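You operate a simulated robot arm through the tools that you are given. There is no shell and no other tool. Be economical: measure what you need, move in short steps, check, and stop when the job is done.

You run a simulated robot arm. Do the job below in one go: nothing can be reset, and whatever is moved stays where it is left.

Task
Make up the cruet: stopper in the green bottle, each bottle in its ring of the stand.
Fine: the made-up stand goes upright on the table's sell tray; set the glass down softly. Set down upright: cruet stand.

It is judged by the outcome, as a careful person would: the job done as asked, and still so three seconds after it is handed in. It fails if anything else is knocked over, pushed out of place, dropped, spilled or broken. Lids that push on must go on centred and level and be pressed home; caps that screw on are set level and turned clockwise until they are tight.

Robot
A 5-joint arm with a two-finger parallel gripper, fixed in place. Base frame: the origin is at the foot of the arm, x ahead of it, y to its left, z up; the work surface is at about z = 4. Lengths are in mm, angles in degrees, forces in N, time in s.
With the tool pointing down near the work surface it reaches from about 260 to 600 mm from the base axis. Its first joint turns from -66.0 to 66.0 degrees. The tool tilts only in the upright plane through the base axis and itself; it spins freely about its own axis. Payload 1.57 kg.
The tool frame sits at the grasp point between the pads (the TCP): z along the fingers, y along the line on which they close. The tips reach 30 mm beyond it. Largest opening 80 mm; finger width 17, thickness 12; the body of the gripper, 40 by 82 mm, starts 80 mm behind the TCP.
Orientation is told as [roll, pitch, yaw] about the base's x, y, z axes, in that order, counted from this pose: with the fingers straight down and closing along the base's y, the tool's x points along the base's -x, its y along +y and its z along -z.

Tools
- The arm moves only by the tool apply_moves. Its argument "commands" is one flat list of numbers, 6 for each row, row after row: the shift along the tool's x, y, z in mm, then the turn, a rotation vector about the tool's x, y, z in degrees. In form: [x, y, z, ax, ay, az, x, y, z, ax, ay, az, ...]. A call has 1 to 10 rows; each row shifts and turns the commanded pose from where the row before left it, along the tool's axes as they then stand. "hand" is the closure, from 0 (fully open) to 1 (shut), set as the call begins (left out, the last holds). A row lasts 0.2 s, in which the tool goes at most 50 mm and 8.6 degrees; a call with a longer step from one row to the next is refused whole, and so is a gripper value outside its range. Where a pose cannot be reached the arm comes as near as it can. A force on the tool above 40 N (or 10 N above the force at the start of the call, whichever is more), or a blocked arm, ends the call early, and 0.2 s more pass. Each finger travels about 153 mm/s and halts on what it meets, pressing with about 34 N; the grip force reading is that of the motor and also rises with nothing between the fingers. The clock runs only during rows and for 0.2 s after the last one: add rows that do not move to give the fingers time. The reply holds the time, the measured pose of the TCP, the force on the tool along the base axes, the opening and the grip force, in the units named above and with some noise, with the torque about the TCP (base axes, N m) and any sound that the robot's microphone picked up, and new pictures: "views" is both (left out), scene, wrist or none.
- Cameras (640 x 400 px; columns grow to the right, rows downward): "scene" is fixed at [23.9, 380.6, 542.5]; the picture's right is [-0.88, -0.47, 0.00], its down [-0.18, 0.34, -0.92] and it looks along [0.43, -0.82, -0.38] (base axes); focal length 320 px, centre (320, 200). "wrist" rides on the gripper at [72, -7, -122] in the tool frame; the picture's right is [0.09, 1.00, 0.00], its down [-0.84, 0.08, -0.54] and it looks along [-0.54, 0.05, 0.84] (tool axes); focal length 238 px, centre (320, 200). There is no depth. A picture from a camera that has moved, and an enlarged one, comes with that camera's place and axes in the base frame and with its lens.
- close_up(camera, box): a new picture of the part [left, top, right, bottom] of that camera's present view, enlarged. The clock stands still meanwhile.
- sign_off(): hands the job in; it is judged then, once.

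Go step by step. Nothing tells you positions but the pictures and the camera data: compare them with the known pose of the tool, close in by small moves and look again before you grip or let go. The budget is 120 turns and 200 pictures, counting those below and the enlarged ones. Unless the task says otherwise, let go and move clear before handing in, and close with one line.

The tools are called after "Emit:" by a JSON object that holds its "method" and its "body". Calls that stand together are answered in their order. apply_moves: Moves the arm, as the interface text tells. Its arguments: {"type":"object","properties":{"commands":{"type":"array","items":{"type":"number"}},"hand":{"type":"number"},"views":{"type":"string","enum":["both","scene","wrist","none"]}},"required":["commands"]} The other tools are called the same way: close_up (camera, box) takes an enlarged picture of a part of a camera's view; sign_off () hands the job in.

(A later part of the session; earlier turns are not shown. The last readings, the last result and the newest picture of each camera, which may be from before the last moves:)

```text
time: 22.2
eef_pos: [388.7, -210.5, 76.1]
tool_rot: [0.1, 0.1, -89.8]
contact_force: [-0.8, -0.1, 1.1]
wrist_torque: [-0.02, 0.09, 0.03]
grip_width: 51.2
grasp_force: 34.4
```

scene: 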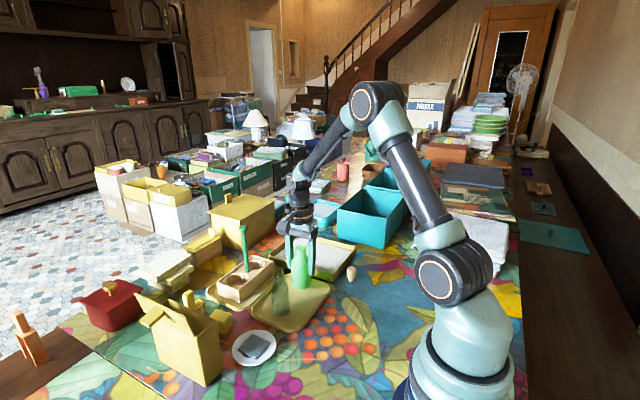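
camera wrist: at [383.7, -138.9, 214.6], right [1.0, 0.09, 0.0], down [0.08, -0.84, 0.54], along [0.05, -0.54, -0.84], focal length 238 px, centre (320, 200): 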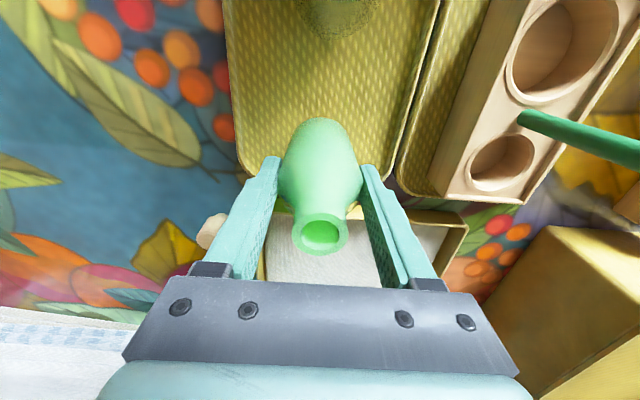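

Emit:
{"method": "apply_moves", "body": {"commands": [0, 0, 0, 0, 0, 0, 0, 0, 0, 0, 0, 0, 0, 0, -20, 0, 0, 0, 0, 0, -35, 0, 0, 0, 0, 0, 0, 0, 0, 0], "hand": 0}}

Emit:
{"method": "close_up", "body": {"camera": "scene", "box": [270, 220, 340, 310]}}

```text
time: 23.4
eef_pos: [387.7, -208.1, 132.3]
tool_rot: [-0.1, 0.0, -89.9]
contact_force: [-0.9, -0.5, 0.3]
wrist_torque: [-0.01, 0.0, 0.0]
grip_width: 80.2
grasp_force: 0.0
camera wrist: at [381.7, -137.6, 255.5], right [1.0, 0.09, 0.0], down [0.08, -0.84, 0.54], along [0.05, -0.54, -0.84], focal length 238 px, centre (320, 200)
```

scene: 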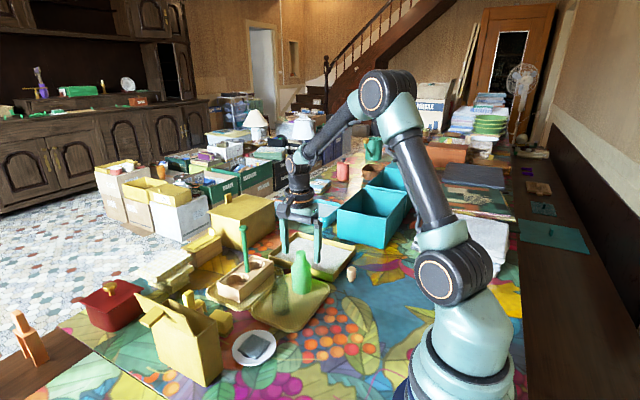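
wrist: 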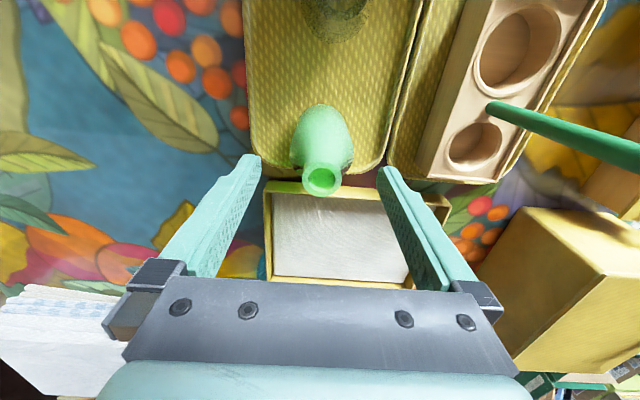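

```text
4.44 times, centred on (305, 265) of scene
camera zoom: at [23.9, 380.6, 542.5], right [-0.88, -0.47, 0.0], down [-0.18, 0.34, -0.92], along [0.43, -0.82, -0.38], focal length 1421 px, centre (387, -89)
```

zoom: 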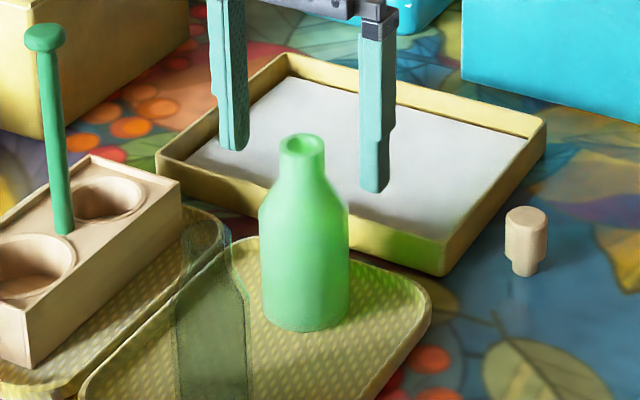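

Now a neck grip: TCP about 12 mm above the mouth.

Emit:
{"method": "apply_moves", "body": {"commands": [-2, 0.5, -3, 0, 0, 0, 0, 0, 0, 0, 0, 0], "views": "wrist"}}

Emit:
{"method": "close_up", "body": {"camera": "scene", "box": [270, 210, 340, 290]}}

```text
time: 24.0
eef_pos: [389.2, -210.9, 134.9]
tool_rot: [0.0, -0.1, -89.8]
contact_force: [0.4, 0.7, 0.5]
wrist_torque: [-0.02, 0.03, -0.01]
grip_width: 80.0
grasp_force: 0.0
camera wrist: at [383.0, -140.1, 258.2], right [1.0, 0.09, 0.0], down [0.08, -0.84, 0.54], along [0.05, -0.54, -0.84], focal length 238 px, centre (320, 200)
```

wrist: 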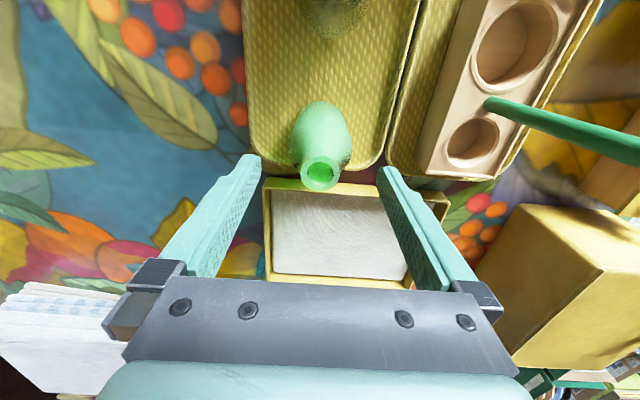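

```text
5.00 times, centred on (305, 250) of scene
camera zoom: at [23.9, 380.6, 542.5], right [-0.88, -0.47, 0.0], down [-0.18, 0.34, -0.92], along [0.43, -0.82, -0.38], focal length 1598 px, centre (395, -50)
```

zoom: 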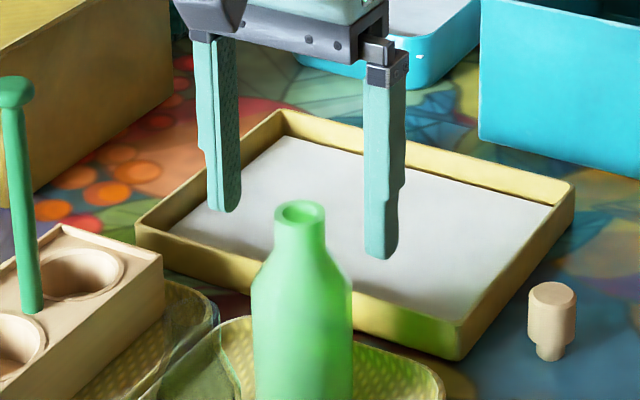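

Emit:
{"method": "apply_moves", "body": {"commands": [0.5, -0.5, 7, 0, 0, 0, 0, 0, 0, 0, 0, 0], "views": "none"}}

Emit:
{"method": "apply_moves", "body": {"commands": [0, 0, 0, 0, 0, 0, 0, 0, 0, 0, 0, 0, 0, 0, 0, 0, 0, 0], "hand": 0.75}}

Emit:
{"method": "close_up", "body": {"camera": "scene", "box": [270, 210, 340, 310]}}

```text
time: 24.6
eef_pos: [389.9, -209.1, 127.1]
tool_rot: [0.1, 0.0, -89.8]
contact_force: [-0.1, -0.1, 0.4]
wrist_torque: [-0.02, -0.01, 0.01]
grip_width: 79.8
grasp_force: 0.0
```

```text
time: 25.4
eef_pos: [389.6, -210.4, 126.9]
tool_rot: [0.0, 0.0, -89.8]
contact_force: [0.3, 0.5, 0.1]
wrist_torque: [0.02, -0.02, -0.02]
grip_width: 26.9
grasp_force: 34.0
camera wrist: at [382.8, -138.8, 250.6], right [1.0, 0.09, 0.0], down [0.08, -0.84, 0.54], along [0.05, -0.54, -0.84], focal length 238 px, centre (320, 200)
```

scene: 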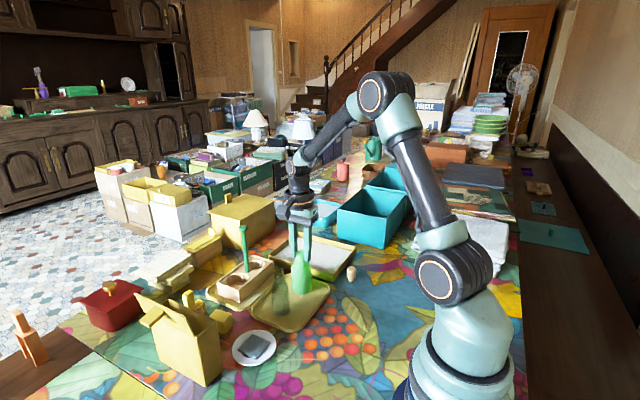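
wrist: 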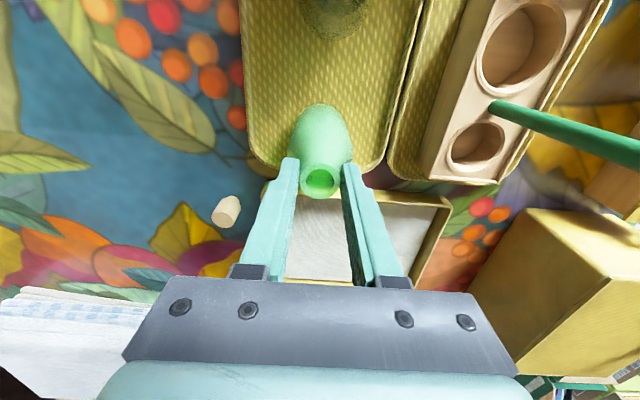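

```text
4.00 times, centred on (305, 260) of scene
camera zoom: at [23.9, 380.6, 542.5], right [-0.88, -0.47, 0.0], down [-0.18, 0.34, -0.92], along [0.43, -0.82, -0.38], focal length 1279 px, centre (380, -40)
```

zoom: 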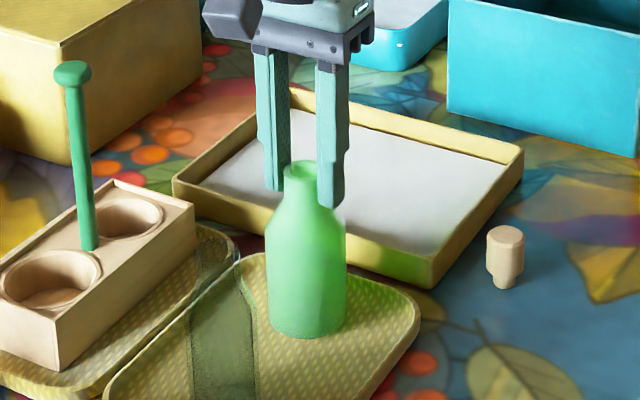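

Emit:
{"method": "apply_moves", "body": {"commands": [0, 0, -5, 0, 0, 0, 0, 0, -15, 0, 0, 0, 0, 0, -25, 0, 0, 0, 0, 0, -25, 0, 0, 0, 20, 20, 0, 0, 0, 0, 25, 25, 0, 0, 0, 0, 25, 25, 0, 0, 0, 0, 14, 10, 0, 0, 0, 0, 0, 0, 0, 0, 0, 0], "views": "none"}}

Emit:
{"method": "apply_moves", "body": {"commands": [0, 20, 0, 0, 0, 0, 0, 22, 0, 0, 0, 0, 0, 16, 0, 0, 0, 0, 0, 3, 8, 0, 0, 0, 0, 0, 8, 0, 0, 0, 0, 0, 0, 0, 0, 0]}}

Emit:
{"method": "close_up", "body": {"camera": "wrist", "box": [250, 60, 390, 200]}}

Emit:
{"method": "close_up", "body": {"camera": "scene", "box": [195, 200, 285, 310]}}

```text
time: 27.4
eef_pos: [469.5, -127.4, 196.4]
tool_rot: [0.0, 0.0, -89.9]
contact_force: [-0.2, 0.8, -1.6]
wrist_torque: [-0.01, 0.0, 0.05]
grip_width: 27.3
grasp_force: 34.2
```

```text
time: 28.8
eef_pos: [529.6, -125.2, 180.7]
tool_rot: [0.0, 0.0, -89.9]
contact_force: [0.1, 0.1, -1.9]
wrist_torque: [0.02, 0.01, 0.03]
grip_width: 27.1
grasp_force: 33.6
camera wrist: at [523.0, -54.3, 303.9], right [1.0, 0.09, 0.0], down [0.08, -0.84, 0.54], along [0.05, -0.54, -0.84], focal length 238 px, centre (320, 200)
```

scene: 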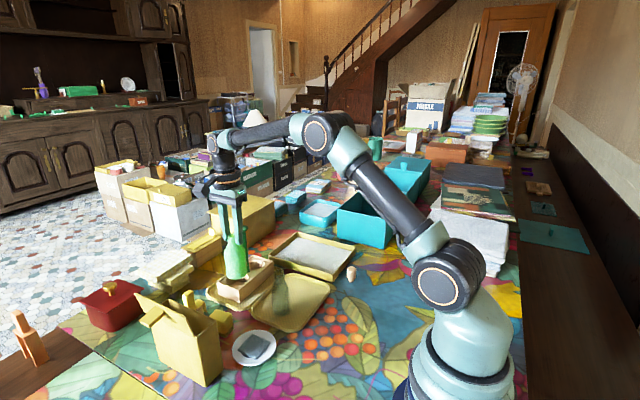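
wrist: 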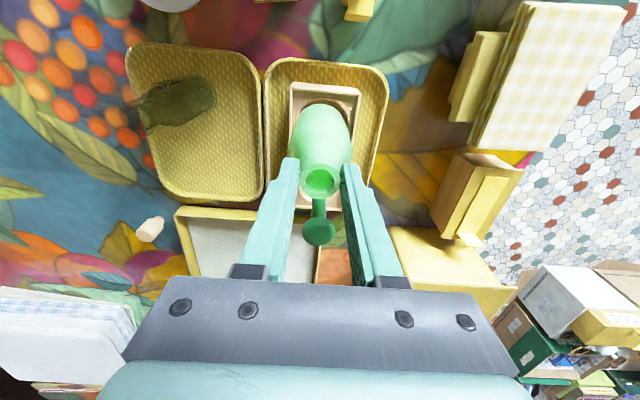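

```text
2.86 times, centred on (320, 130) of wrist
camera zoom: at [523.0, -54.3, 303.9], right [1.0, 0.09, 0.0], down [0.08, -0.84, 0.54], along [0.05, -0.54, -0.84], focal length 681 px, centre (320, 400)
```

zoom: 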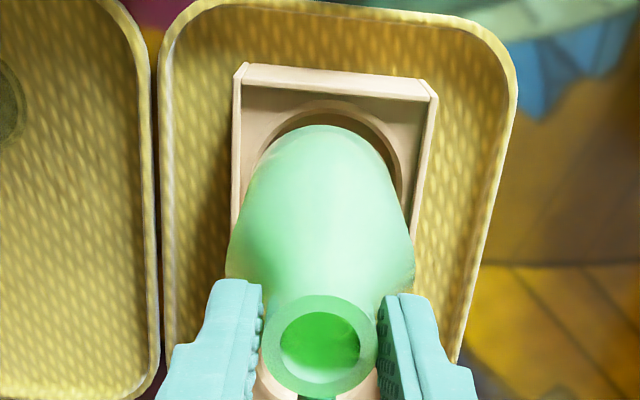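

```text
3.64 times, centred on (240, 255) of scene
camera zoom: at [23.9, 380.6, 542.5], right [-0.88, -0.47, 0.0], down [-0.18, 0.34, -0.92], along [0.43, -0.82, -0.38], focal length 1163 px, centre (611, 0)
```

zoom: 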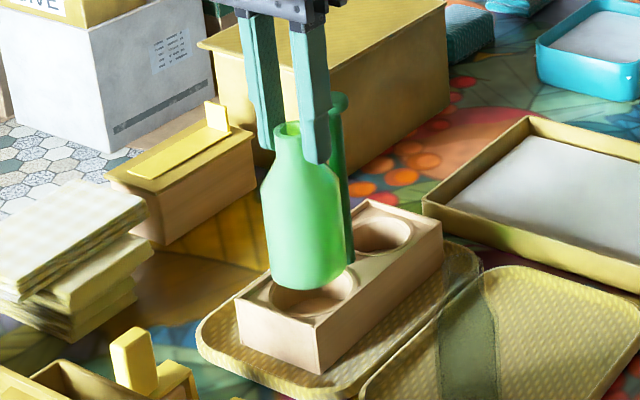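

Emit:
{"method": "apply_moves", "body": {"commands": [-0.6, 2.5, 0, 0, 0, 0, 0, 0, 10, 0, 0, 0, 0, 0, 6, 0, 0, 0, 0, 0, 0, 0, 0, 0], "views": "none"}}

Emit:
{"method": "close_up", "body": {"camera": "wrist", "box": [270, 80, 370, 150]}}

Emit:
{"method": "close_up", "body": {"camera": "scene", "box": [210, 250, 270, 300]}}

```text
time: 29.8
eef_pos: [532.4, -127.1, 163.0]
tool_rot: [0.0, -0.1, -89.9]
contact_force: [1.4, 0.9, -1.4]
wrist_torque: [-0.01, 0.03, -0.03]
grip_width: 27.1
grasp_force: 33.6
```

```text
5.71 times, centred on (320, 115) of wrist
camera zoom: at [525.8, -56.1, 287.8], right [1.0, 0.09, 0.0], down [0.08, -0.84, 0.54], along [0.05, -0.54, -0.84], focal length 1362 px, centre (320, 686)
```

zoom: 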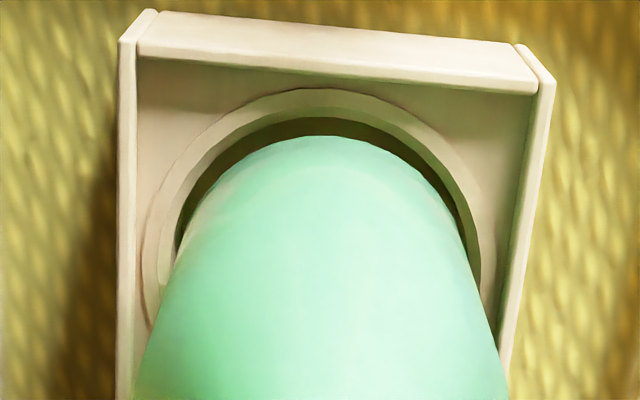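

```text
8.00 times, centred on (240, 275) of scene
camera zoom: at [23.9, 380.6, 542.5], right [-0.88, -0.47, 0.0], down [-0.18, 0.34, -0.92], along [0.43, -0.82, -0.38], focal length 2558 px, centre (960, -400)
```

zoom: 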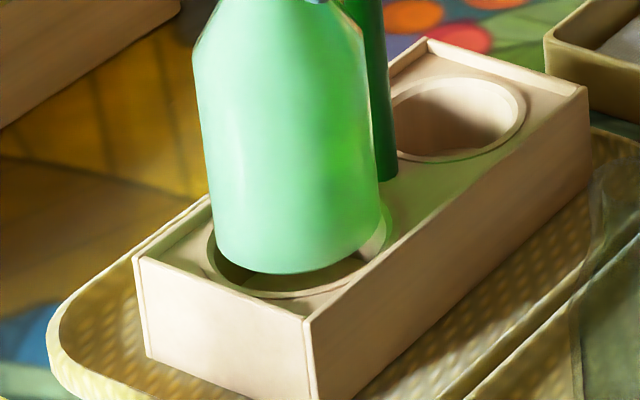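

Emit:
{"method": "apply_moves", "body": {"commands": [0.9, -1.3, 0, 0, 0, 0, 0, 0, 5, 0, 0, 0, 0, 0, 0, 0, 0, 0], "views": "none"}}

Emit:
{"method": "close_up", "body": {"camera": "wrist", "box": [270, 80, 370, 150]}}

Emit:
{"method": "close_up", "body": {"camera": "scene", "box": [210, 250, 270, 300]}}

```text
time: 30.6
eef_pos: [530.7, -126.6, 159.2]
tool_rot: [-0.1, 0.0, -89.9]
contact_force: [0.0, -0.4, -1.6]
wrist_torque: [0.0, -0.01, -0.03]
grip_width: 27.1
grasp_force: 33.8
```

```text
5.71 times, centred on (320, 115) of wrist
camera zoom: at [524.9, -55.5, 283.6], right [1.0, 0.09, 0.0], down [0.08, -0.84, 0.54], along [0.05, -0.54, -0.84], focal length 1362 px, centre (320, 686)
```

zoom: 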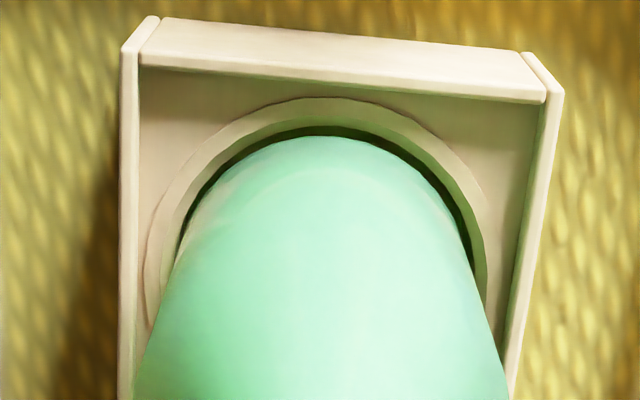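

```text
8.00 times, centred on (240, 275) of scene
camera zoom: at [23.9, 380.6, 542.5], right [-0.88, -0.47, 0.0], down [-0.18, 0.34, -0.92], along [0.43, -0.82, -0.38], focal length 2558 px, centre (960, -400)
```

zoom: 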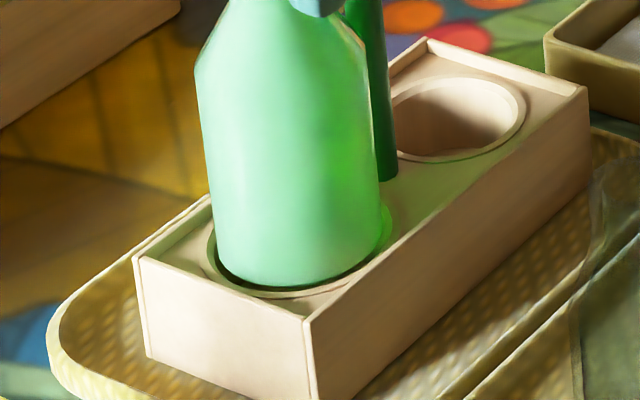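

Emit:
{"method": "apply_moves", "body": {"commands": [0, 0.3, 2, 0, 0, 0, 0, 0, 2.5, 0, 0, 0, 0, 0, 0, 0, 0, 0], "views": "none"}}

Emit:
{"method": "close_up", "body": {"camera": "wrist", "box": [270, 80, 370, 150]}}

Emit:
{"method": "close_up", "body": {"camera": "scene", "box": [220, 260, 255, 290]}}

```text
time: 31.4
eef_pos: [531.8, -125.8, 155.8]
tool_rot: [0.0, 0.0, -89.8]
contact_force: [-0.3, -0.6, -1.1]
wrist_torque: [0.02, -0.03, 0.01]
grip_width: 27.0
grasp_force: 34.1
```

```text
5.71 times, centred on (320, 115) of wrist
camera zoom: at [525.1, -54.8, 278.6], right [1.0, 0.09, 0.0], down [0.08, -0.84, 0.54], along [0.05, -0.54, -0.84], focal length 1362 px, centre (320, 686)
```

zoom: 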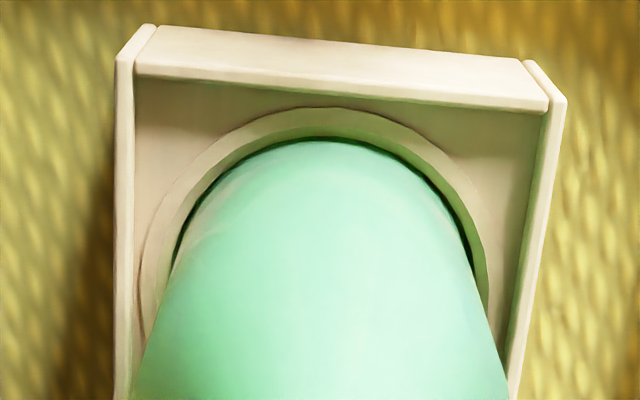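

```text
13.33 times, centred on (238, 275) of scene
camera zoom: at [23.9, 380.6, 542.5], right [-0.88, -0.47, 0.0], down [-0.18, 0.34, -0.92], along [0.43, -0.82, -0.38], focal length 4263 px, centre (1420, -800)
```

zoom: 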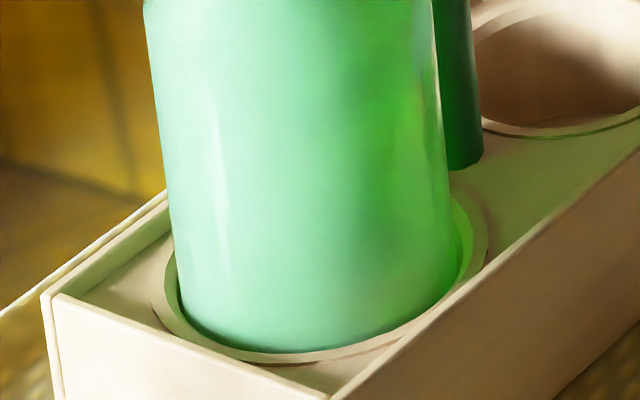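

Emit:
{"method": "apply_moves", "body": {"commands": [-0.4, 0.2, 2, 0, 0, 0, 0, 0, 3, 0, 0, 0, 0, 0, 3, 0, 0, 0, 0, 0, 0, 0, 0, 0], "views": "none"}}

Emit:
{"method": "apply_moves", "body": {"commands": [0, 0, 3, 0, 0, 0, 0, 0, 2, 0, 0, 0, 0, 0, 0, 0, 0, 0], "views": "none"}}

Emit:
{"method": "close_up", "body": {"camera": "scene", "box": [205, 210, 275, 300]}}

```text
time: 32.4
eef_pos: [531.6, -125.5, 146.5]
tool_rot: [0.0, -0.1, -89.8]
contact_force: [-0.1, -0.3, -0.9]
wrist_torque: [0.02, 0.03, 0.02]
grip_width: 27.1
grasp_force: 34.2
```

```text
time: 33.2
eef_pos: [531.7, -125.2, 141.9]
tool_rot: [0.0, 0.1, -89.9]
contact_force: [0.8, -0.5, -1.8]
wrist_torque: [-0.02, 0.0, 0.0]
grip_width: 27.2
grasp_force: 34.1
```

```text
4.44 times, centred on (240, 255) of scene
camera zoom: at [23.9, 380.6, 542.5], right [-0.88, -0.47, 0.0], down [-0.18, 0.34, -0.92], along [0.43, -0.82, -0.38], focal length 1421 px, centre (676, -44)
```

zoom: 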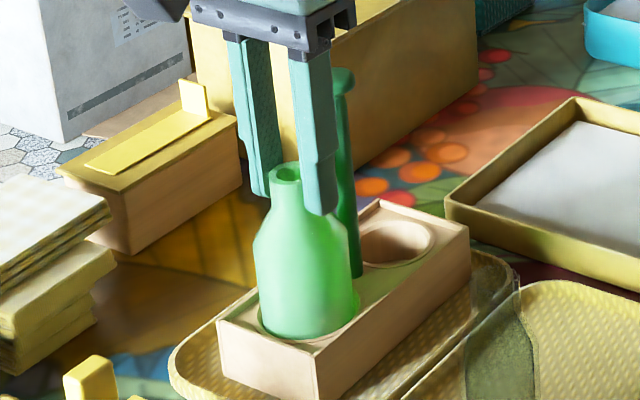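

Going in freely. I continue in small steps until it touches the floor.

Emit:
{"method": "apply_moves", "body": {"commands": [0, 0, 2, 0, 0, 0, 0, 0, 1.5, 0, 0, 0, 0, 0, 0, 0, 0, 0], "views": "none"}}

Emit:
{"method": "apply_moves", "body": {"commands": [0, 0, 1.5, 0, 0, 0, 0, 0, 0, 0, 0, 0], "views": "none"}}

Emit:
{"method": "apply_moves", "body": {"commands": [0, 0, 1.5, 0, 0, 0, 0, 0, 0, 0, 0, 0], "views": "none"}}

```text
time: 34.0
eef_pos: [531.5, -126.7, 139.4]
tool_rot: [0.0, 0.0, -89.9]
contact_force: [-0.3, -0.2, -1.4]
wrist_torque: [-0.04, 0.02, 0.01]
grip_width: 27.3
grasp_force: 33.7
```

```text
time: 34.6
eef_pos: [531.8, -127.2, 136.7]
tool_rot: [0.0, -0.1, -89.8]
contact_force: [0.3, -0.2, -1.8]
wrist_torque: [0.01, -0.02, -0.01]
grip_width: 27.0
grasp_force: 34.1
```

```text
time: 35.2
eef_pos: [532.5, -126.9, 136.1]
tool_rot: [0.1, 0.0, -89.8]
contact_force: [0.3, 0.8, -0.3]
wrist_torque: [0.02, -0.02, 0.01]
grip_width: 27.3
grasp_force: 33.6
```

Emit:
{"method": "apply_moves", "body": {"commands": [0, 0, 0.8, 0, 0, 0, 0, 0, 0, 0, 0, 0], "views": "none"}}

Emit:
{"method": "apply_moves", "body": {"commands": [0, 0, 0.8, 0, 0, 0, 0, 0, 0, 0, 0, 0], "views": "none"}}

```text
time: 35.8
eef_pos: [531.4, -126.6, 135.7]
tool_rot: [0.0, 0.1, -89.8]
contact_force: [-0.6, 3.0, 1.5]
wrist_torque: [0.18, 0.05, -0.04]
grip_width: 27.3
grasp_force: 33.9
```

```text
time: 36.4
eef_pos: [532.3, -126.7, 135.1]
tool_rot: [0.0, 0.0, -89.8]
contact_force: [-3.0, 4.7, 14.8]
wrist_torque: [0.22, 0.17, -0.01]
grip_width: 27.0
grasp_force: 34.4
```

Resting on the ring floor. I ease off and release.

Emit:
{"method": "apply_moves", "body": {"commands": [0, 0, -0.9, 0, 0, 0, 0, 0, 0, 0, 0, 0], "views": "none"}}

Emit:
{"method": "apply_moves", "body": {"commands": [0, 0, 0, 0, 0, 0, 0, 0, 0, 0, 0, 0, 0, 0, 0, 0, 0, 0], "hand": 0.2, "views": "none"}}

Emit:
{"method": "apply_moves", "body": {"commands": [0, 0, -15, 0, 0, 0, 0, 0, -35, 0, 0, 0, 0, 0, -40, 0, 0, 0, 0, 0, 0, 0, 0, 0]}}

Emit:
{"method": "close_up", "body": {"camera": "scene", "box": [205, 210, 345, 310]}}

```text
time: 37.0
eef_pos: [531.6, -126.5, 136.2]
tool_rot: [0.1, 0.0, -89.9]
contact_force: [0.4, 2.6, 13.0]
wrist_torque: [0.01, -0.08, 0.03]
grip_width: 27.2
grasp_force: 33.4
```

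```text
time: 37.8
eef_pos: [531.4, -127.2, 134.5]
tool_rot: [0.1, 0.0, -90.0]
contact_force: [1.0, 0.0, 0.1]
wrist_torque: [-0.01, 0.06, 0.01]
grip_width: 64.0
grasp_force: 0.0
```

```text
time: 38.8
eef_pos: [531.1, -127.5, 226.8]
tool_rot: [0.1, 0.0, -89.9]
contact_force: [-0.3, 0.1, 0.2]
wrist_torque: [0.0, 0.02, 0.0]
grip_width: 64.0
grasp_force: 0.1
camera wrist: at [524.9, -56.3, 350.2], right [1.0, 0.09, 0.0], down [0.08, -0.84, 0.54], along [0.05, -0.54, -0.84], focal length 238 px, centre (320, 200)
```

scene: 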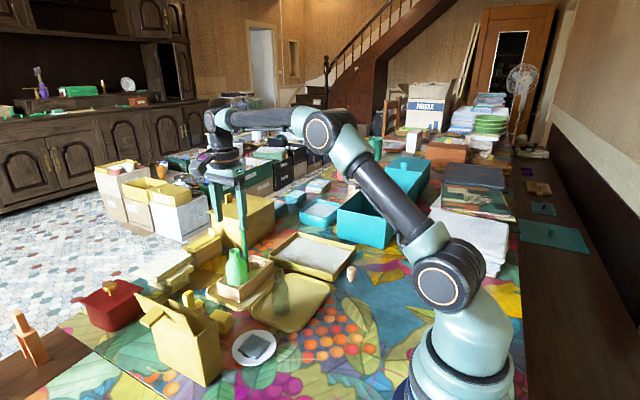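
wrist: 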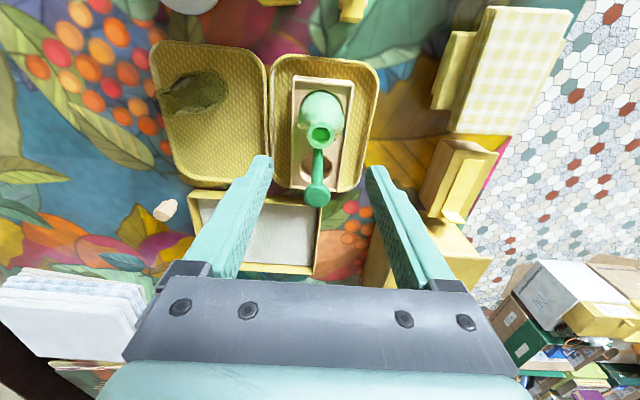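

```text
4.00 times, centred on (275, 260) of scene
camera zoom: at [23.9, 380.6, 542.5], right [-0.88, -0.47, 0.0], down [-0.18, 0.34, -0.92], along [0.43, -0.82, -0.38], focal length 1279 px, centre (500, -40)
```

zoom: 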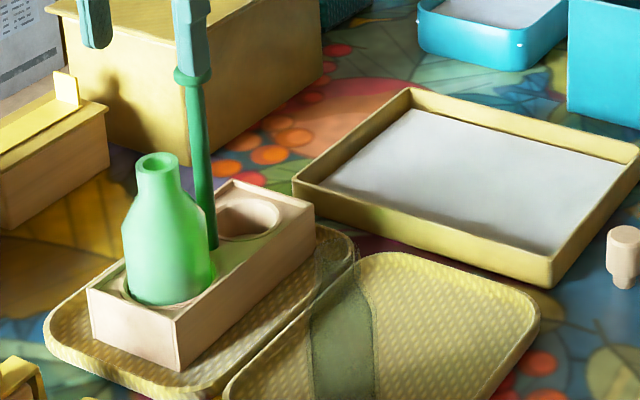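

Green bottle is seated. Next the clear bottle: I move over it and turn the tool so the camera sits on the -y side.

Emit:
{"method": "apply_moves", "body": {"commands": [0, -36, 0, 0, 0, 0, 3, -36, 0, 0, 0, 0, 3, -36, 0, 0, 0, 0, 3, -36, 0, 0, 0, 0, 0, 0, 0, 0, 0, -8.5, 0, 0, 0, 0, 0, -8.5, 0, 0, 0, 0, 0, -8.5, 0, 0, 0, 0, 0, -8.5, 0, 0, 0, 0, 0, -8.5, 0, 0, 0, 0, 0, -8.5], "hand": 0, "views": "none"}}

Emit:
{"method": "apply_moves", "body": {"commands": [0, 0, 0, 0, 0, -8.5, 0, 0, 0, 0, 0, -8.5, 0, 0, 0, 0, 0, -8.5, 0, 0, 0, 0, 0, -8.5, 0, 0, 0, 0, 0, -5, 0, 0, 0, 0, 0, 0]}}

Emit:
{"method": "close_up", "body": {"camera": "wrist", "box": [240, 40, 400, 180]}}

Emit:
{"method": "close_up", "body": {"camera": "scene", "box": [250, 250, 320, 340]}}

```text
time: 41.0
eef_pos: [387.5, -116.7, 225.5]
tool_rot: [-0.1, 0.0, -38.7]
contact_force: [-0.5, 0.2, 0.6]
wrist_torque: [0.06, 0.01, 0.01]
grip_width: 79.9
grasp_force: 0.1
```

```text
time: 42.4
eef_pos: [389.0, -117.8, 224.7]
tool_rot: [-0.1, 0.0, 0.3]
contact_force: [0.6, 0.2, -0.5]
wrist_torque: [0.01, -0.02, -0.01]
grip_width: 80.1
grasp_force: 0.1
camera wrist: at [316.7, -125.8, 348.9], right [-0.1, 1.0, 0.0], down [0.84, 0.08, 0.54], along [0.54, 0.05, -0.84], focal length 238 px, centre (320, 200)
```

scene: 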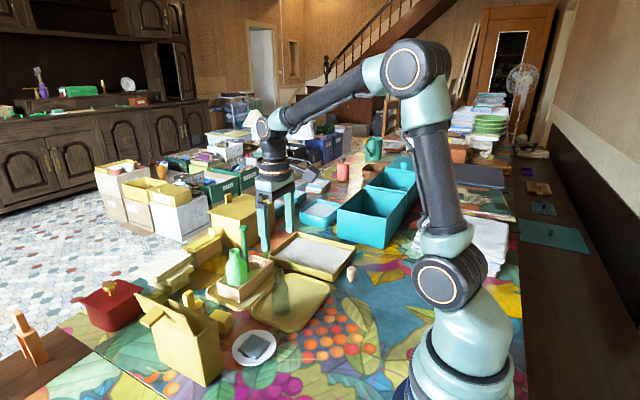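
wrist: 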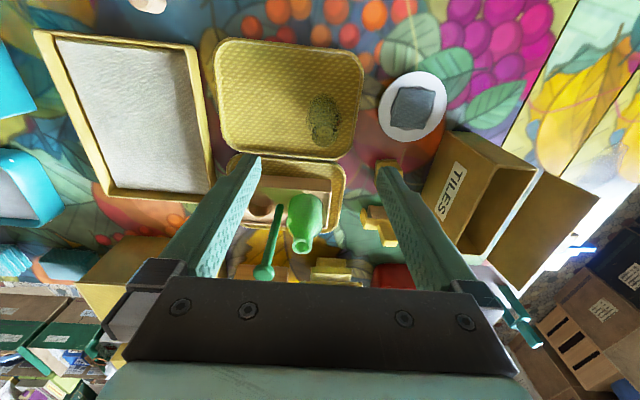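

```text
2.86 times, centred on (320, 110) of wrist
camera zoom: at [316.7, -125.8, 348.9], right [-0.1, 1.0, 0.0], down [0.84, 0.08, 0.54], along [0.54, 0.05, -0.84], focal length 681 px, centre (320, 457)
```

zoom: 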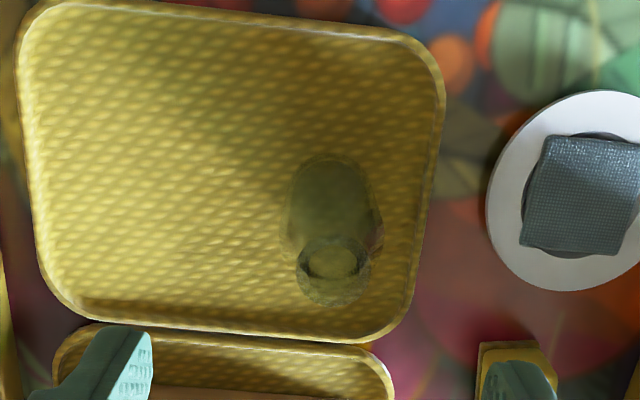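

```text
4.44 times, centred on (285, 295) of scene
camera zoom: at [23.9, 380.6, 542.5], right [-0.88, -0.47, 0.0], down [-0.18, 0.34, -0.92], along [0.43, -0.82, -0.38], focal length 1421 px, centre (476, -222)
```

zoom: 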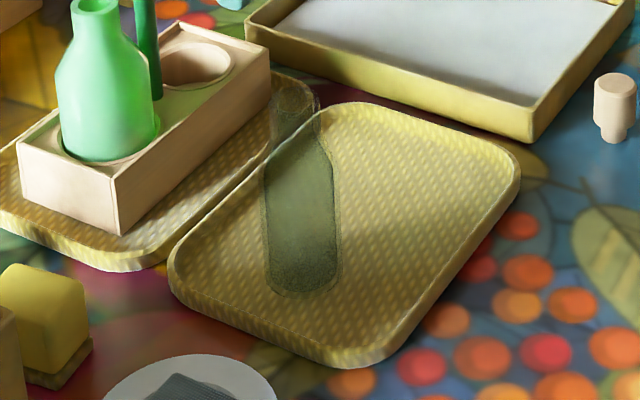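

Emit:
{"method": "apply_moves", "body": {"commands": [0, 0, 0, 0, 0, -8.5, 0, 0, 0, 0, 0, -8.5, 0, 0, 0, 0, 0, -8.5, 0, 0, 0, 0, 0, -8.5, 0, 0, 0, 0, 0, -8.5, 0, 0, 0, 0, 0, -8.5, 0, 0, 0, 0, 0, -8.5, 0, 0, 0, 0, 0, -8.5, 0, 0, 0, 0, 0, -8.5, 0, 0, 0, 0, 0, -8.5], "views": "none"}}

Emit:
{"method": "apply_moves", "body": {"commands": [0, 0, 0, 0, 0, -5.2, 0, 0, 30, 0, 0, 0, 0, 0, 20, 0, 0, 0, 0, 0, 0, 0, 0, 0]}}

Emit:
{"method": "close_up", "body": {"camera": "wrist", "box": [240, 80, 400, 220]}}

Emit:
{"method": "close_up", "body": {"camera": "scene", "box": [240, 220, 330, 320]}}

```text
time: 44.6
eef_pos: [387.8, -118.1, 225.4]
tool_rot: [0.0, 0.0, 85.3]
contact_force: [-0.1, -0.4, 0.1]
wrist_torque: [0.02, -0.03, -0.02]
grip_width: 79.9
grasp_force: 0.1
```

```text
time: 45.6
eef_pos: [384.8, -117.5, 174.3]
tool_rot: [0.0, 0.0, 90.4]
contact_force: [0.0, -0.3, -0.1]
wrist_torque: [0.0, -0.04, 0.02]
grip_width: 80.0
grasp_force: 0.1
camera wrist: at [393.1, -189.4, 297.9], right [-1.0, -0.1, 0.0], down [-0.08, 0.84, 0.54], along [-0.05, 0.54, -0.84], focal length 238 px, centre (320, 200)
```

scene: 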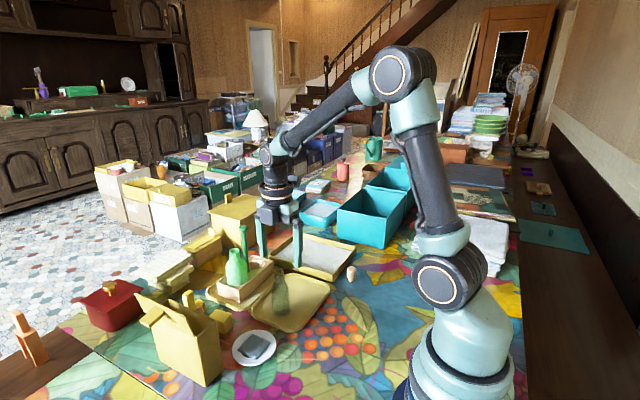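
wrist: 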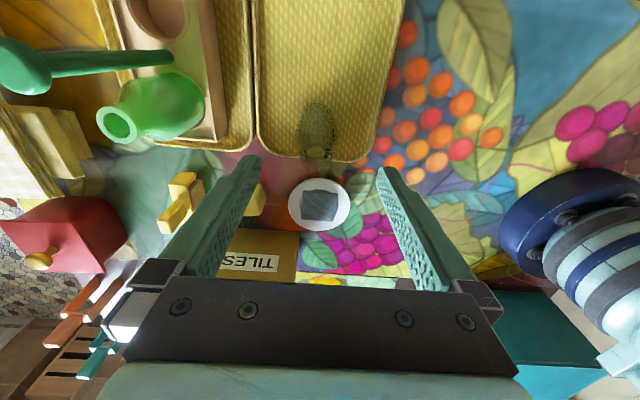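

```text
2.86 times, centred on (320, 150) of wrist
camera zoom: at [393.1, -189.4, 297.9], right [-1.0, -0.1, 0.0], down [-0.08, 0.84, 0.54], along [-0.05, 0.54, -0.84], focal length 681 px, centre (320, 343)
```

zoom: 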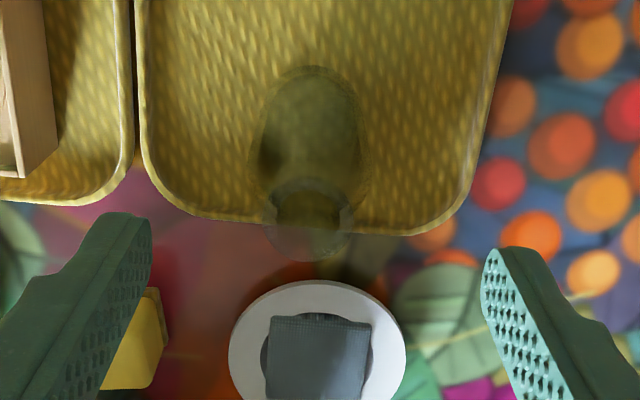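

```text
4.00 times, centred on (285, 270) of scene
camera zoom: at [23.9, 380.6, 542.5], right [-0.88, -0.47, 0.0], down [-0.18, 0.34, -0.92], along [0.43, -0.82, -0.38], focal length 1279 px, centre (460, -80)
```

zoom: 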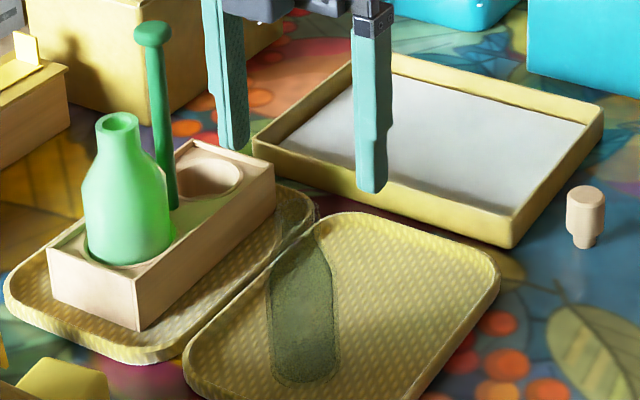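

Emit:
{"method": "apply_moves", "body": {"commands": [-2.4, -2, 0, 0, 0, 0, 0, 0, 20, 0, 0, 0, 0, 0, 15, 0, 0, 0, 0, 0, 0, 0, 0, 0], "views": "none"}}

Emit:
{"method": "close_up", "body": {"camera": "wrist", "box": [240, 80, 400, 240]}}

Emit:
{"method": "close_up", "body": {"camera": "scene", "box": [240, 220, 330, 320]}}

```text
time: 46.6
eef_pos: [389.8, -117.1, 138.9]
tool_rot: [0.0, 0.0, 90.4]
contact_force: [-1.1, 0.8, -0.1]
wrist_torque: [0.02, -0.04, 0.03]
grip_width: 79.8
grasp_force: 0.1
```

```text
2.50 times, centred on (320, 160) of wrist
camera zoom: at [396.9, -189.2, 263.4], right [-1.0, -0.1, 0.0], down [-0.08, 0.84, 0.54], along [-0.05, 0.54, -0.84], focal length 596 px, centre (320, 300)
```

zoom: 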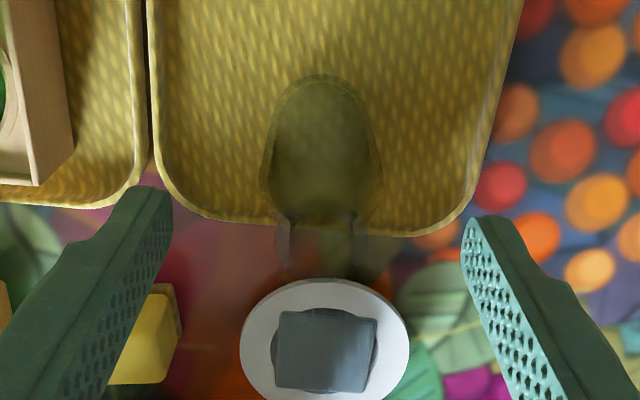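

```text
4.00 times, centred on (285, 270) of scene
camera zoom: at [23.9, 380.6, 542.5], right [-0.88, -0.47, 0.0], down [-0.18, 0.34, -0.92], along [0.43, -0.82, -0.38], focal length 1279 px, centre (460, -80)
```

zoom: 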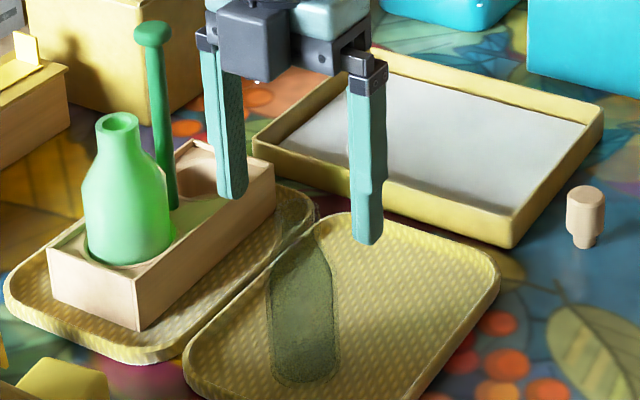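

Emit:
{"method": "apply_moves", "body": {"commands": [0, 0, 7, 0, 0, 0, 0, 0, 0, 0, 0, 0, 0, 0, 0, 0, 0, 0], "views": "wrist"}}

Emit:
{"method": "close_up", "body": {"camera": "wrist", "box": [260, 120, 380, 240]}}

Emit:
{"method": "close_up", "body": {"camera": "scene", "box": [265, 245, 310, 290]}}

```text
time: 47.4
eef_pos: [390.5, -116.0, 132.3]
tool_rot: [0.0, -0.1, 90.5]
contact_force: [-0.2, 0.5, 0.3]
wrist_torque: [-0.01, 0.0, 0.01]
grip_width: 80.3
grasp_force: 0.1
camera wrist: at [397.1, -189.1, 256.6], right [-1.0, -0.1, 0.0], down [-0.08, 0.84, 0.54], along [-0.05, 0.54, -0.84], focal length 238 px, centre (320, 200)
```

wrist: 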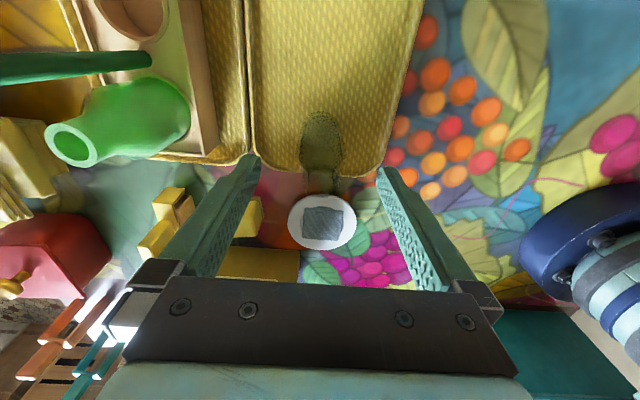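

```text
3.33 times, centred on (320, 180) of wrist
camera zoom: at [397.1, -189.1, 256.6], right [-1.0, -0.1, 0.0], down [-0.08, 0.84, 0.54], along [-0.05, 0.54, -0.84], focal length 794 px, centre (320, 267)
```

zoom: 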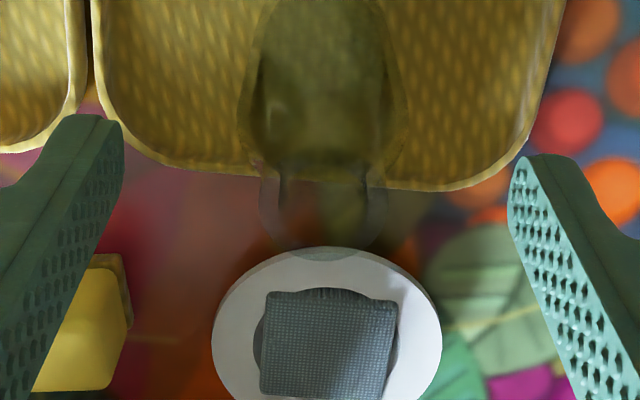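

```text
8.89 times, centred on (288, 268) of scene
camera zoom: at [23.9, 380.6, 542.5], right [-0.88, -0.47, 0.0], down [-0.18, 0.34, -0.92], along [0.43, -0.82, -0.38], focal length 2842 px, centre (609, -400)
```

zoom: 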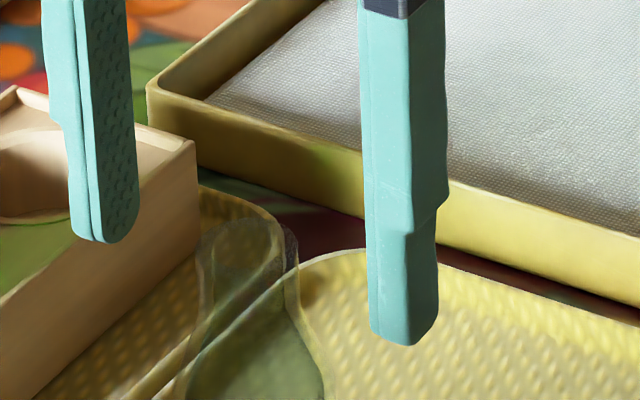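

Fingers straddle the neck. I go down 3 mm more and close.

Emit:
{"method": "apply_moves", "body": {"commands": [0, 0, 3, 0, 0, 0, 0, 0, 0, 0, 0, 0], "views": "none"}}

Emit:
{"method": "apply_moves", "body": {"commands": [0, 0, 0, 0, 0, 0, 0, 0, 0, 0, 0, 0, 0, 0, 0, 0, 0, 0], "hand": 0.75, "views": "wrist"}}

Emit:
{"method": "close_up", "body": {"camera": "scene", "box": [250, 220, 330, 320]}}

```text
time: 48.0
eef_pos: [390.2, -115.1, 129.4]
tool_rot: [0.0, 0.1, 90.4]
contact_force: [0.0, 0.4, -0.4]
wrist_torque: [-0.04, 0.02, 0.01]
grip_width: 79.9
grasp_force: 0.0
```

```text
time: 48.8
eef_pos: [388.9, -115.1, 129.5]
tool_rot: [0.0, 0.0, 90.3]
contact_force: [-0.7, -0.3, 0.3]
wrist_torque: [0.01, 0.01, 0.04]
grip_width: 27.1
grasp_force: 34.5
camera wrist: at [396.8, -188.6, 253.3], right [-1.0, -0.1, 0.0], down [-0.08, 0.84, 0.54], along [-0.05, 0.54, -0.84], focal length 238 px, centre (320, 200)
```

wrist: 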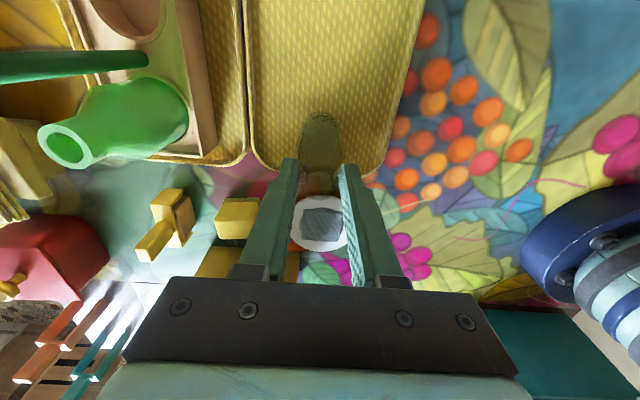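

```text
4.00 times, centred on (290, 270) of scene
camera zoom: at [23.9, 380.6, 542.5], right [-0.88, -0.47, 0.0], down [-0.18, 0.34, -0.92], along [0.43, -0.82, -0.38], focal length 1279 px, centre (440, -80)
```

zoom: 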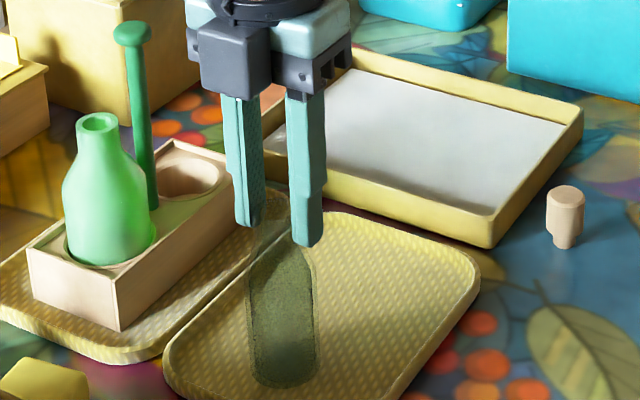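

Emit:
{"method": "apply_moves", "body": {"commands": [0, 0, -5, 0, 0, 0, 0, 0, -15, 0, 0, 0, 0, 0, -25, 0, 0, 0, 0, 0, -30, 0, 0, 0, 28, 0, 0, 0, 0, 0, 30, 0, 0, 0, 0, 0, 28, -20, 0, 0, 0, 0, 0, -30, 0, 0, 0, 0, 0, -30, 0, 0, 0, 0, 0, 0, 0, 0, 0, 0]}}

Emit:
{"method": "close_up", "body": {"camera": "wrist", "box": [170, 60, 350, 200]}}

Emit:
{"method": "close_up", "body": {"camera": "scene", "box": [210, 200, 330, 320]}}

```text
time: 51.0
eef_pos: [469.0, -203.2, 204.2]
tool_rot: [-0.1, 0.1, 90.4]
contact_force: [-0.7, 0.8, -0.9]
wrist_torque: [-0.01, -0.01, -0.01]
grip_width: 27.3
grasp_force: 33.8
camera wrist: at [476.6, -276.2, 327.2], right [-1.0, -0.1, 0.0], down [-0.08, 0.84, 0.54], along [-0.05, 0.54, -0.84], focal length 238 px, centre (320, 200)
```

scene: 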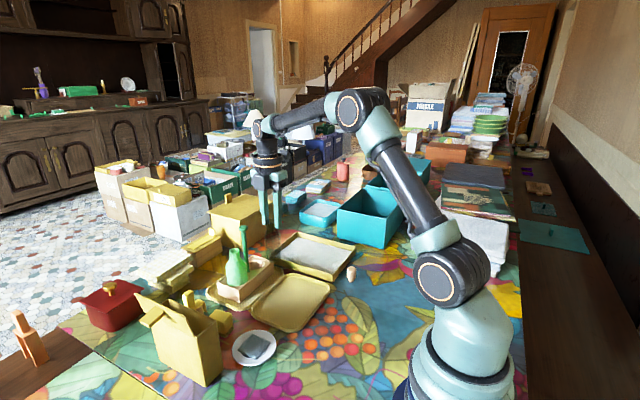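
wrist: 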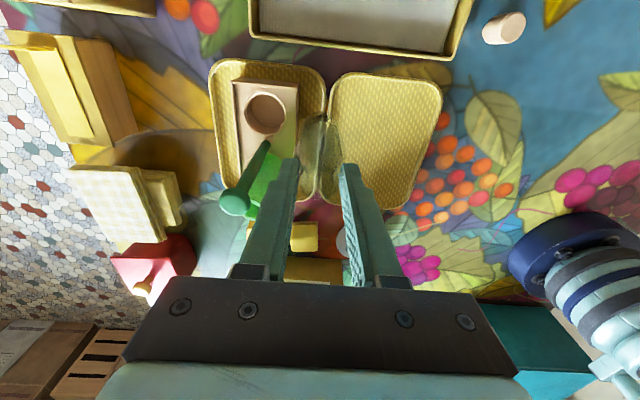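

```text
2.86 times, centred on (260, 130) of wrist
camera zoom: at [476.6, -276.2, 327.2], right [-1.0, -0.1, 0.0], down [-0.08, 0.84, 0.54], along [-0.05, 0.54, -0.84], focal length 681 px, centre (491, 400)
```

zoom: 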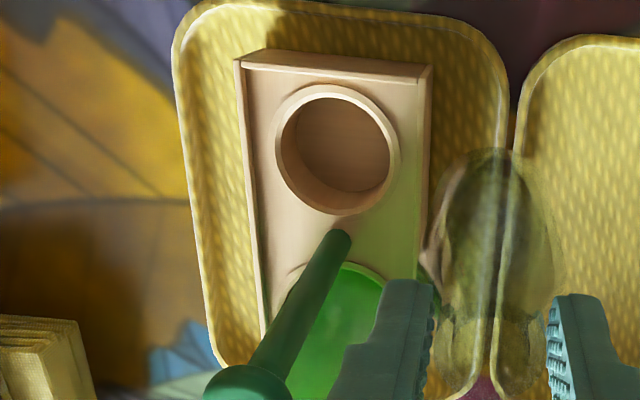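

```text
3.33 times, centred on (270, 260) of scene
camera zoom: at [23.9, 380.6, 542.5], right [-0.88, -0.47, 0.0], down [-0.18, 0.34, -0.92], along [0.43, -0.82, -0.38], focal length 1066 px, centre (487, 0)
```

zoom: 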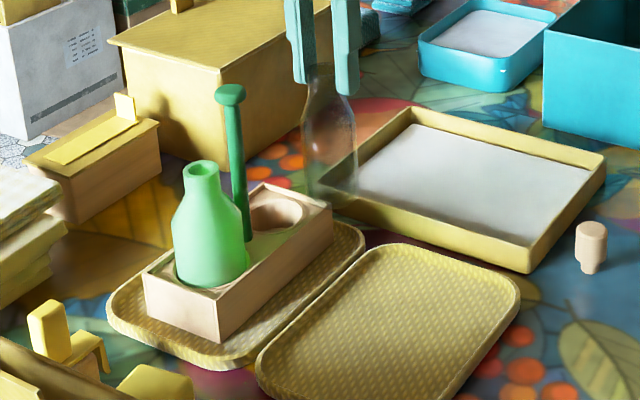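

Emit:
{"method": "apply_moves", "body": {"commands": [1, -22, 0, 0, 0, 0, 1, -22, 0, 0, 0, 0, 0, -18, 0, 0, 0, 0, 0, 0, 10, 0, 0, 0, 0, 0, 10, 0, 0, 0, 0, 0, 0, 0, 0, 0]}}

Emit:
{"method": "close_up", "body": {"camera": "wrist", "box": [260, 80, 380, 180]}}

Emit:
{"method": "close_up", "body": {"camera": "scene", "box": [220, 220, 310, 300]}}

```text
time: 52.4
eef_pos: [531.8, -203.0, 184.7]
tool_rot: [0.0, -0.1, 90.2]
contact_force: [-0.2, 1.0, -0.6]
wrist_torque: [0.02, 0.02, 0.01]
grip_width: 27.2
grasp_force: 34.6
camera wrist: at [538.9, -275.8, 309.0], right [-1.0, -0.1, 0.0], down [-0.08, 0.84, 0.54], along [-0.05, 0.54, -0.84], focal length 238 px, centre (320, 200)
```

scene: 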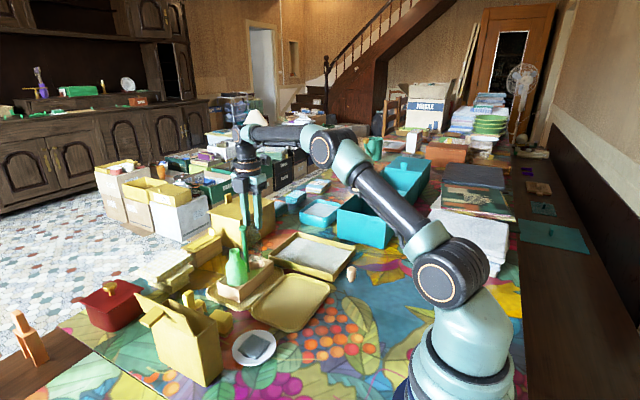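
wrist: 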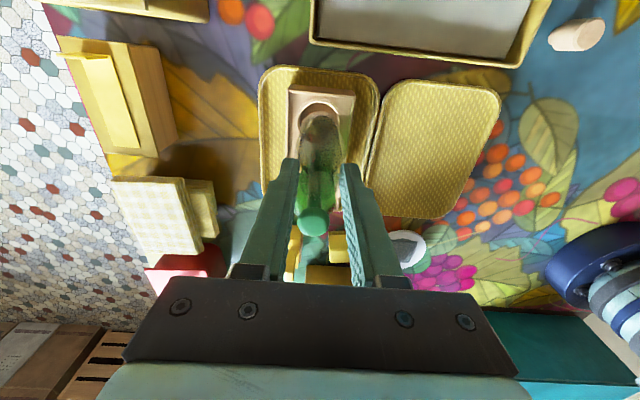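

```text
4.00 times, centred on (320, 130) of wrist
camera zoom: at [538.9, -275.8, 309.0], right [-1.0, -0.1, 0.0], down [-0.08, 0.84, 0.54], along [-0.05, 0.54, -0.84], focal length 953 px, centre (320, 480)
```

zoom: 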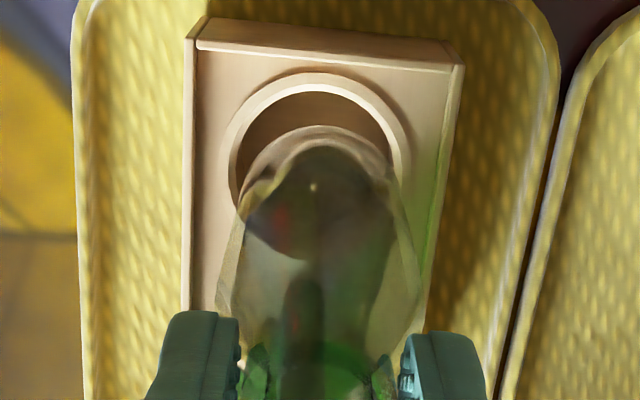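

```text
5.00 times, centred on (265, 260) of scene
camera zoom: at [23.9, 380.6, 542.5], right [-0.88, -0.47, 0.0], down [-0.18, 0.34, -0.92], along [0.43, -0.82, -0.38], focal length 1598 px, centre (595, -100)
```

zoom: 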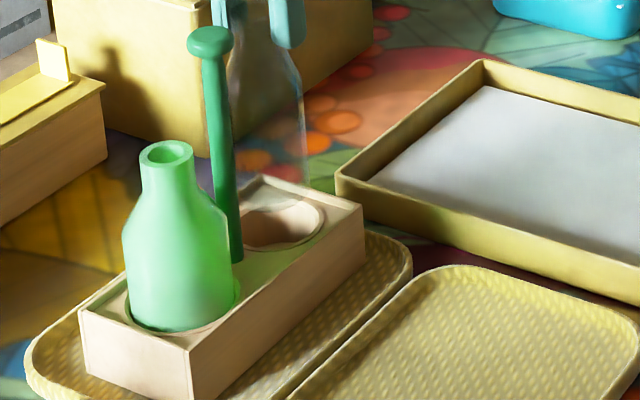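

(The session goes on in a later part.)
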